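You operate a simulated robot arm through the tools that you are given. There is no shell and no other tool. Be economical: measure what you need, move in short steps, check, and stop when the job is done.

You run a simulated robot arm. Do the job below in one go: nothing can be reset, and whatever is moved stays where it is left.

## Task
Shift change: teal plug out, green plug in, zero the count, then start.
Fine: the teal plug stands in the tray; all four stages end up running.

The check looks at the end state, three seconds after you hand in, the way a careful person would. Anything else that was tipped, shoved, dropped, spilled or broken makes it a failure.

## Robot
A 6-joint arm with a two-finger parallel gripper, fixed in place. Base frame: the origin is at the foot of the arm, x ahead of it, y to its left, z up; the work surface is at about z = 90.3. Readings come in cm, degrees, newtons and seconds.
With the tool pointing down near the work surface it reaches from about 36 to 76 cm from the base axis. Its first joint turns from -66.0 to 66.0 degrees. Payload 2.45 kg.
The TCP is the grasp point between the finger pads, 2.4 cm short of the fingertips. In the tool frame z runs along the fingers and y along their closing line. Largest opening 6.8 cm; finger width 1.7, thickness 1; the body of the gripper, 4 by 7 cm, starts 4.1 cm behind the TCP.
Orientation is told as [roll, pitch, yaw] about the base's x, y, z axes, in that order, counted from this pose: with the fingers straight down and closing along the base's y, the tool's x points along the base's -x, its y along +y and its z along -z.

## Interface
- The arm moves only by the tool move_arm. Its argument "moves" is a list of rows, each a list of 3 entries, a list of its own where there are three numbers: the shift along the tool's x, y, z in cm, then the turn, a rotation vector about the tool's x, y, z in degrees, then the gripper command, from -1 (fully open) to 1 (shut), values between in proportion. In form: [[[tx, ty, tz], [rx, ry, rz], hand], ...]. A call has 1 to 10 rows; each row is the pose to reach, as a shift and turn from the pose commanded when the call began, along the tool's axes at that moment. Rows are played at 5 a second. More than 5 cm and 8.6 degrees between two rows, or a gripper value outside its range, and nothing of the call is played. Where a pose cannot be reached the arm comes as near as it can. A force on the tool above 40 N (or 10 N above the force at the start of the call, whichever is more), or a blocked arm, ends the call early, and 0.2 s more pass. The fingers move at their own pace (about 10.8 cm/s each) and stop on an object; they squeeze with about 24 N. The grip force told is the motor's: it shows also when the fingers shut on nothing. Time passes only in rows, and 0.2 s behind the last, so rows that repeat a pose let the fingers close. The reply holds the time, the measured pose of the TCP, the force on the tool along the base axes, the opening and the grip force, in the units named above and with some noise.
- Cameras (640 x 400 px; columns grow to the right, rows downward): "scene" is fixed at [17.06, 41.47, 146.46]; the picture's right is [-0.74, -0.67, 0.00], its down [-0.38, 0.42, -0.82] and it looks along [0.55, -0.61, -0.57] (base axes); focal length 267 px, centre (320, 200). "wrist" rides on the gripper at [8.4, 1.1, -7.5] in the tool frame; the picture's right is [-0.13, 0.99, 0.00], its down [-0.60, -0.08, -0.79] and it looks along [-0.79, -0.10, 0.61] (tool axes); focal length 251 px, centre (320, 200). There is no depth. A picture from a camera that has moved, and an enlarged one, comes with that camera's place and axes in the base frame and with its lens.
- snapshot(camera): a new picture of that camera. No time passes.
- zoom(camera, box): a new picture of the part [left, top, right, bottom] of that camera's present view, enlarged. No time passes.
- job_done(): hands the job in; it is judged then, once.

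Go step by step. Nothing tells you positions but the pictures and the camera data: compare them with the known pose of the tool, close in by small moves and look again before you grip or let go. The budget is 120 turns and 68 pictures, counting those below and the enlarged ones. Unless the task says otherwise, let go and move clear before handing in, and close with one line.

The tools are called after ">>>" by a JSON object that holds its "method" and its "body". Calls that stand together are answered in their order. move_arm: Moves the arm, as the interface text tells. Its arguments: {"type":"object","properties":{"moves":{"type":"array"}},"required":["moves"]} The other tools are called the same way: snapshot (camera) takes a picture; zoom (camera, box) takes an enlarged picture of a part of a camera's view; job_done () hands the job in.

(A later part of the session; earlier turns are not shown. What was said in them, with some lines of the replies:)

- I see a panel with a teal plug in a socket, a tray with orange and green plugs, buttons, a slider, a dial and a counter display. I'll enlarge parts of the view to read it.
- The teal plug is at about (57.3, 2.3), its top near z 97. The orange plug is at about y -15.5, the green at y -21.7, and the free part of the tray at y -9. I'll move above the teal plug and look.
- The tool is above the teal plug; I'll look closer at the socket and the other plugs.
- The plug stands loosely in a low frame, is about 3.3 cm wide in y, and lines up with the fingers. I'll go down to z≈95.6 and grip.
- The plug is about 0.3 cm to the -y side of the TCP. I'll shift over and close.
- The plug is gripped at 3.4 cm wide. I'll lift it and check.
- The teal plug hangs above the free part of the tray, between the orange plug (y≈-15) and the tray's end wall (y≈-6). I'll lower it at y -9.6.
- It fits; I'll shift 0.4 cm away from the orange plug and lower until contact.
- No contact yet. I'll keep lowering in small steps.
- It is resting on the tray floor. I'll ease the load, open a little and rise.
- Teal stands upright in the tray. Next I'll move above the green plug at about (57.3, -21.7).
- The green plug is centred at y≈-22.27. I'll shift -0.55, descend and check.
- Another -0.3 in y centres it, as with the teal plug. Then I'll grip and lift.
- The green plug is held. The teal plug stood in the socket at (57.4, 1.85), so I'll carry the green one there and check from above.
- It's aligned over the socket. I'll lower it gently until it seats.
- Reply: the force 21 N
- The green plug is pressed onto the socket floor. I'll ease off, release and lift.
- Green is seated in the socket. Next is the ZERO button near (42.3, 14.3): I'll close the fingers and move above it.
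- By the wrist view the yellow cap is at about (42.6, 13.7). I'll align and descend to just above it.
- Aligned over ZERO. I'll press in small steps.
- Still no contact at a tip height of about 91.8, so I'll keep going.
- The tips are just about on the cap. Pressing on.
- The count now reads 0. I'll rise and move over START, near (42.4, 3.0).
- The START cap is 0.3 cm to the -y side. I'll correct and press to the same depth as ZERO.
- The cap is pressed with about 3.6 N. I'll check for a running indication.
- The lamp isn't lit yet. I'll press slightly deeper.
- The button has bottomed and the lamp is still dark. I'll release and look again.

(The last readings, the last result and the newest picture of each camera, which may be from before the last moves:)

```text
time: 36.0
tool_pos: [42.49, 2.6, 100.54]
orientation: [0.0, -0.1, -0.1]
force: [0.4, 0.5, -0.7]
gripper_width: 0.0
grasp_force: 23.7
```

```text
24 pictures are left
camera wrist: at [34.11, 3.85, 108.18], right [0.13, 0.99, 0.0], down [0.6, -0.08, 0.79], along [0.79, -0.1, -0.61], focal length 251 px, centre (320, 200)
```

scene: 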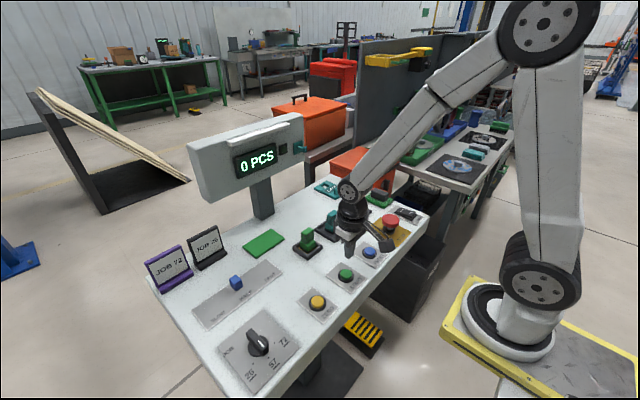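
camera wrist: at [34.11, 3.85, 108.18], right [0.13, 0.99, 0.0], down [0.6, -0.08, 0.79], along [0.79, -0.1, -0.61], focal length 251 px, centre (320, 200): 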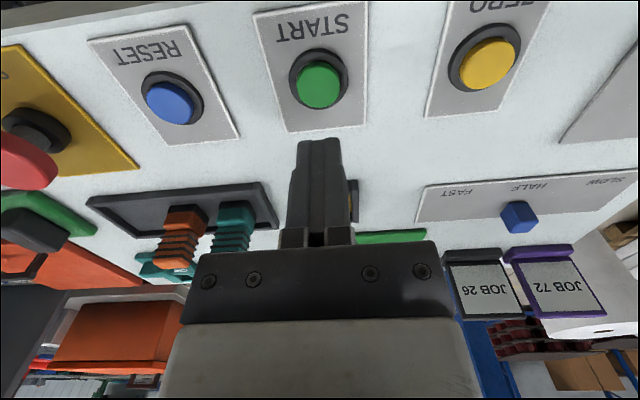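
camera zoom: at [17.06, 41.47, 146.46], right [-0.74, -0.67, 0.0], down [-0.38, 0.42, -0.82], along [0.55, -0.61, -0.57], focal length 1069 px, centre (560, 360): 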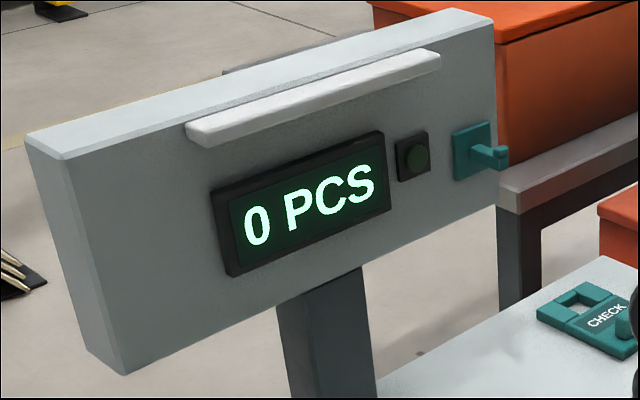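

The run lamp is still off. I'll inspect the socket, the STOP button and the dial for a reason.

>>> {"method": "zoom", "body": {"camera": "scene", "box": [270, 170, 430, 290]}}

>>> {"method": "zoom", "body": {"camera": "scene", "box": [140, 270, 320, 400]}}

```text
3.33 times, centred on (350, 230) of scene
camera zoom: at [17.06, 41.47, 146.46], right [-0.74, -0.67, 0.0], down [-0.38, 0.42, -0.82], along [0.55, -0.61, -0.57], focal length 890 px, centre (220, 100)
```

zoom: 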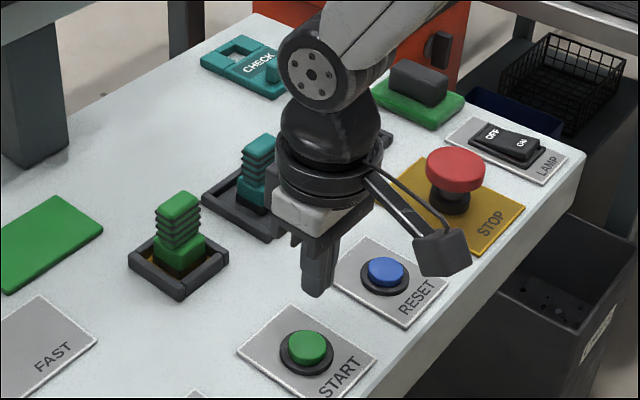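

```text
3.08 times, centred on (230, 335) of scene
camera zoom: at [17.06, 41.47, 146.46], right [-0.74, -0.67, 0.0], down [-0.38, 0.42, -0.82], along [0.55, -0.61, -0.57], focal length 822 px, centre (597, -215)
```

zoom: 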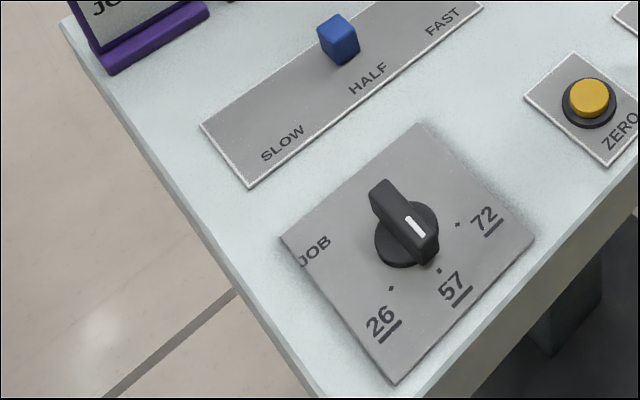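

Nothing looks latched. The start may be a staged sequence that takes time, so I'll wait a little and look at the display again.

>>> {"method": "move_arm", "body": {"moves": [[[0, 0, 0], [0, 0, 0], 1], [[0, 0, 0], [0, 0, 0], 1], [[0, 0, 0], [0, 0, 0], 1], [[0, 0, 0], [0, 0, 0], 1], [[0, 0, 0], [0, 0, 0], 1], [[0, 0, 0], [0, 0, 0], 1], [[0, 0, 0], [0, 0, 0], 1], [[0, 0, 0], [0, 0, 0], 1], [[0, 0, 0], [0, 0, 0], 1], [[0, 0, 0], [0, 0, 0], 1]]}}

>>> {"method": "zoom", "body": {"camera": "scene", "box": [180, 110, 340, 210]}}

```text
time: 38.2
tool_pos: [42.4, 2.73, 100.58]
orientation: [0.0, 0.0, 0.1]
force: [1.3, 0.3, 0.3]
gripper_width: 0.01
grasp_force: 23.8
```

```text
4.00 times, centred on (260, 160) of scene
camera zoom: at [17.06, 41.47, 146.46], right [-0.74, -0.67, 0.0], down [-0.38, 0.42, -0.82], along [0.55, -0.61, -0.57], focal length 1069 px, centre (560, 360)
```

zoom: 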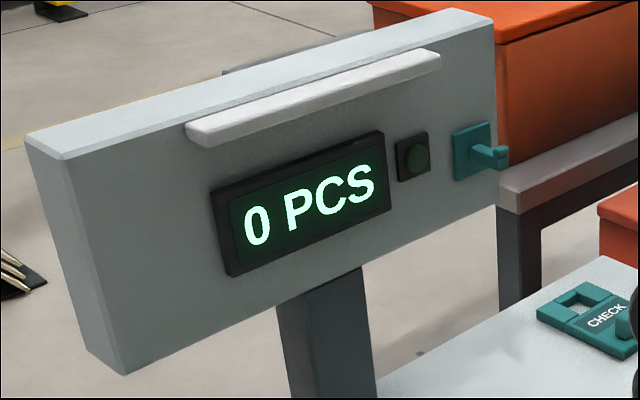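

Still off. Before anything else I'll press START again, firmer and longer.

>>> {"method": "move_arm", "body": {"moves": [[[0, 0, 3.5], [0, 0, 0], 1], [[0, 0, 6], [0, 0, 0], 1], [[0, 0, 6.8], [0, 0, 0], 1], [[0, 0, 7.0], [0, 0, 0], 1], [[0, 0, 7.1], [0, 0, 0], 1], [[0, 0, 7.2], [0, 0, 0], 1], [[0, 0, 7.2], [0, 0, 0], 1], [[0, 0, 7.2], [0, 0, 0], 1], [[0, 0, 7.2], [0, 0, 0], 1], [[0, 0, 7.2], [0, 0, 0], 1]]}}

>>> {"method": "zoom", "body": {"camera": "scene", "box": [180, 110, 340, 210]}}

```text
time: 40.4
tool_pos: [42.55, 2.79, 93.26]
orientation: [0.0, 0.0, -0.1]
force: [-2.2, -1.7, 25.1]
gripper_width: 0.03
grasp_force: 23.8
```

```text
4.00 times, centred on (260, 160) of scene
camera zoom: at [17.01, 41.46, 146.47], right [-0.74, -0.67, 0.0], down [-0.38, 0.42, -0.82], along [0.55, -0.61, -0.57], focal length 1069 px, centre (560, 360)
```

zoom: 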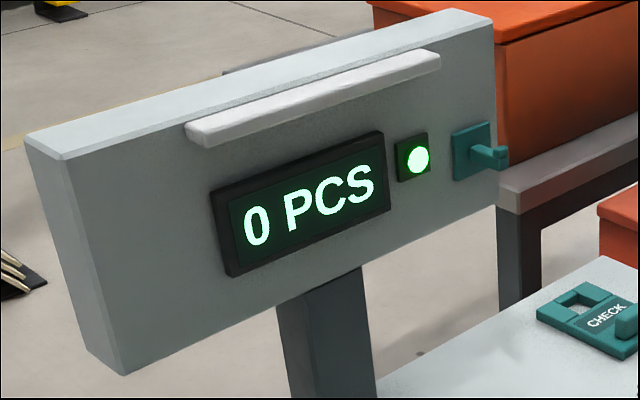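

The lamp is lit green now: START was just stiffer than ZERO. I'll release, rise clear and check that it stays on.

>>> {"method": "move_arm", "body": {"moves": [[[0, 0, -1], [0, 0, 0], 1], [[0, 0, -5], [0, 0, 0], 1], [[0, 0, -9], [0, 0, 0], 1], [[0, 0, -13], [0, 0, 0], 0.5], [[0, 0, -16], [0, 0, 0], 0], [[0, 0, -16], [0, 0, 0], 0], [[0, 0, -16], [0, 0, 0], 0], [[0, 0, -16], [0, 0, 0], 0], [[0, 0, -16], [0, 0, 0], 0], [[0, 0, -16], [0, 0, 0], 0]]}}

>>> {"method": "snapshot", "body": {"camera": "scene"}}

>>> {"method": "zoom", "body": {"camera": "scene", "box": [180, 110, 420, 260]}}

>>> {"method": "snapshot", "body": {"camera": "wrist"}}

```text
time: 42.6
tool_pos: [42.43, 2.78, 109.13]
orientation: [-0.1, 0.0, -0.1]
force: [-0.4, -0.3, 0.4]
gripper_width: 3.42
grasp_force: 0.2
```

```text
19 pictures are left
```

scene: 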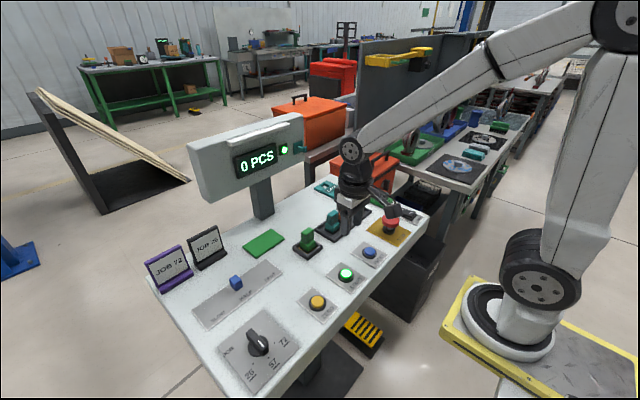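

```text
2.67 times, centred on (300, 185) of scene
camera zoom: at [17.06, 41.47, 146.46], right [-0.74, -0.67, 0.0], down [-0.38, 0.42, -0.82], along [0.55, -0.61, -0.57], focal length 712 px, centre (373, 240)
```

zoom: 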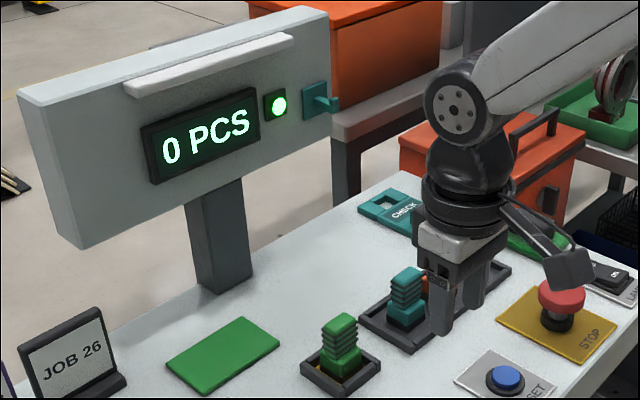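

```text
17 pictures are left
camera wrist: at [34.13, 3.85, 116.77], right [0.13, 0.99, 0.0], down [0.6, -0.08, 0.79], along [0.79, -0.1, -0.61], focal length 251 px, centre (320, 200)
```

wrist: 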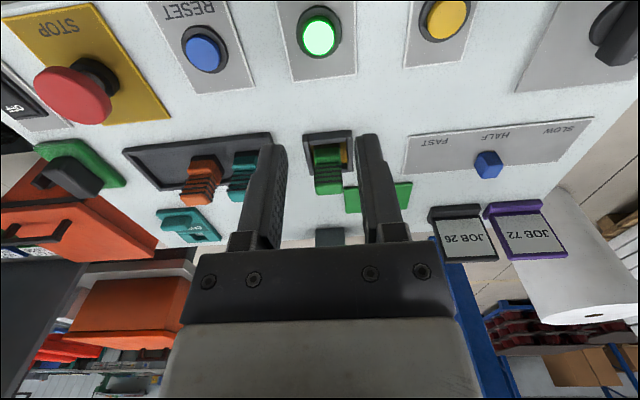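

START and the run lamp stay lit, the count is 0, green is in the socket and teal stands in the tray. The arm is clear, so I'm handing in.

>>> {"method": "job_done", "body": {}}

```text
The job is handed in.
```

The swap is done and the machine is running: the teal plug stands in the tray, the green plug is in the socket, the count reads 0, and START and its run lamp are lit; I saw only that one lamp, so I couldn't check the four stages one by one.
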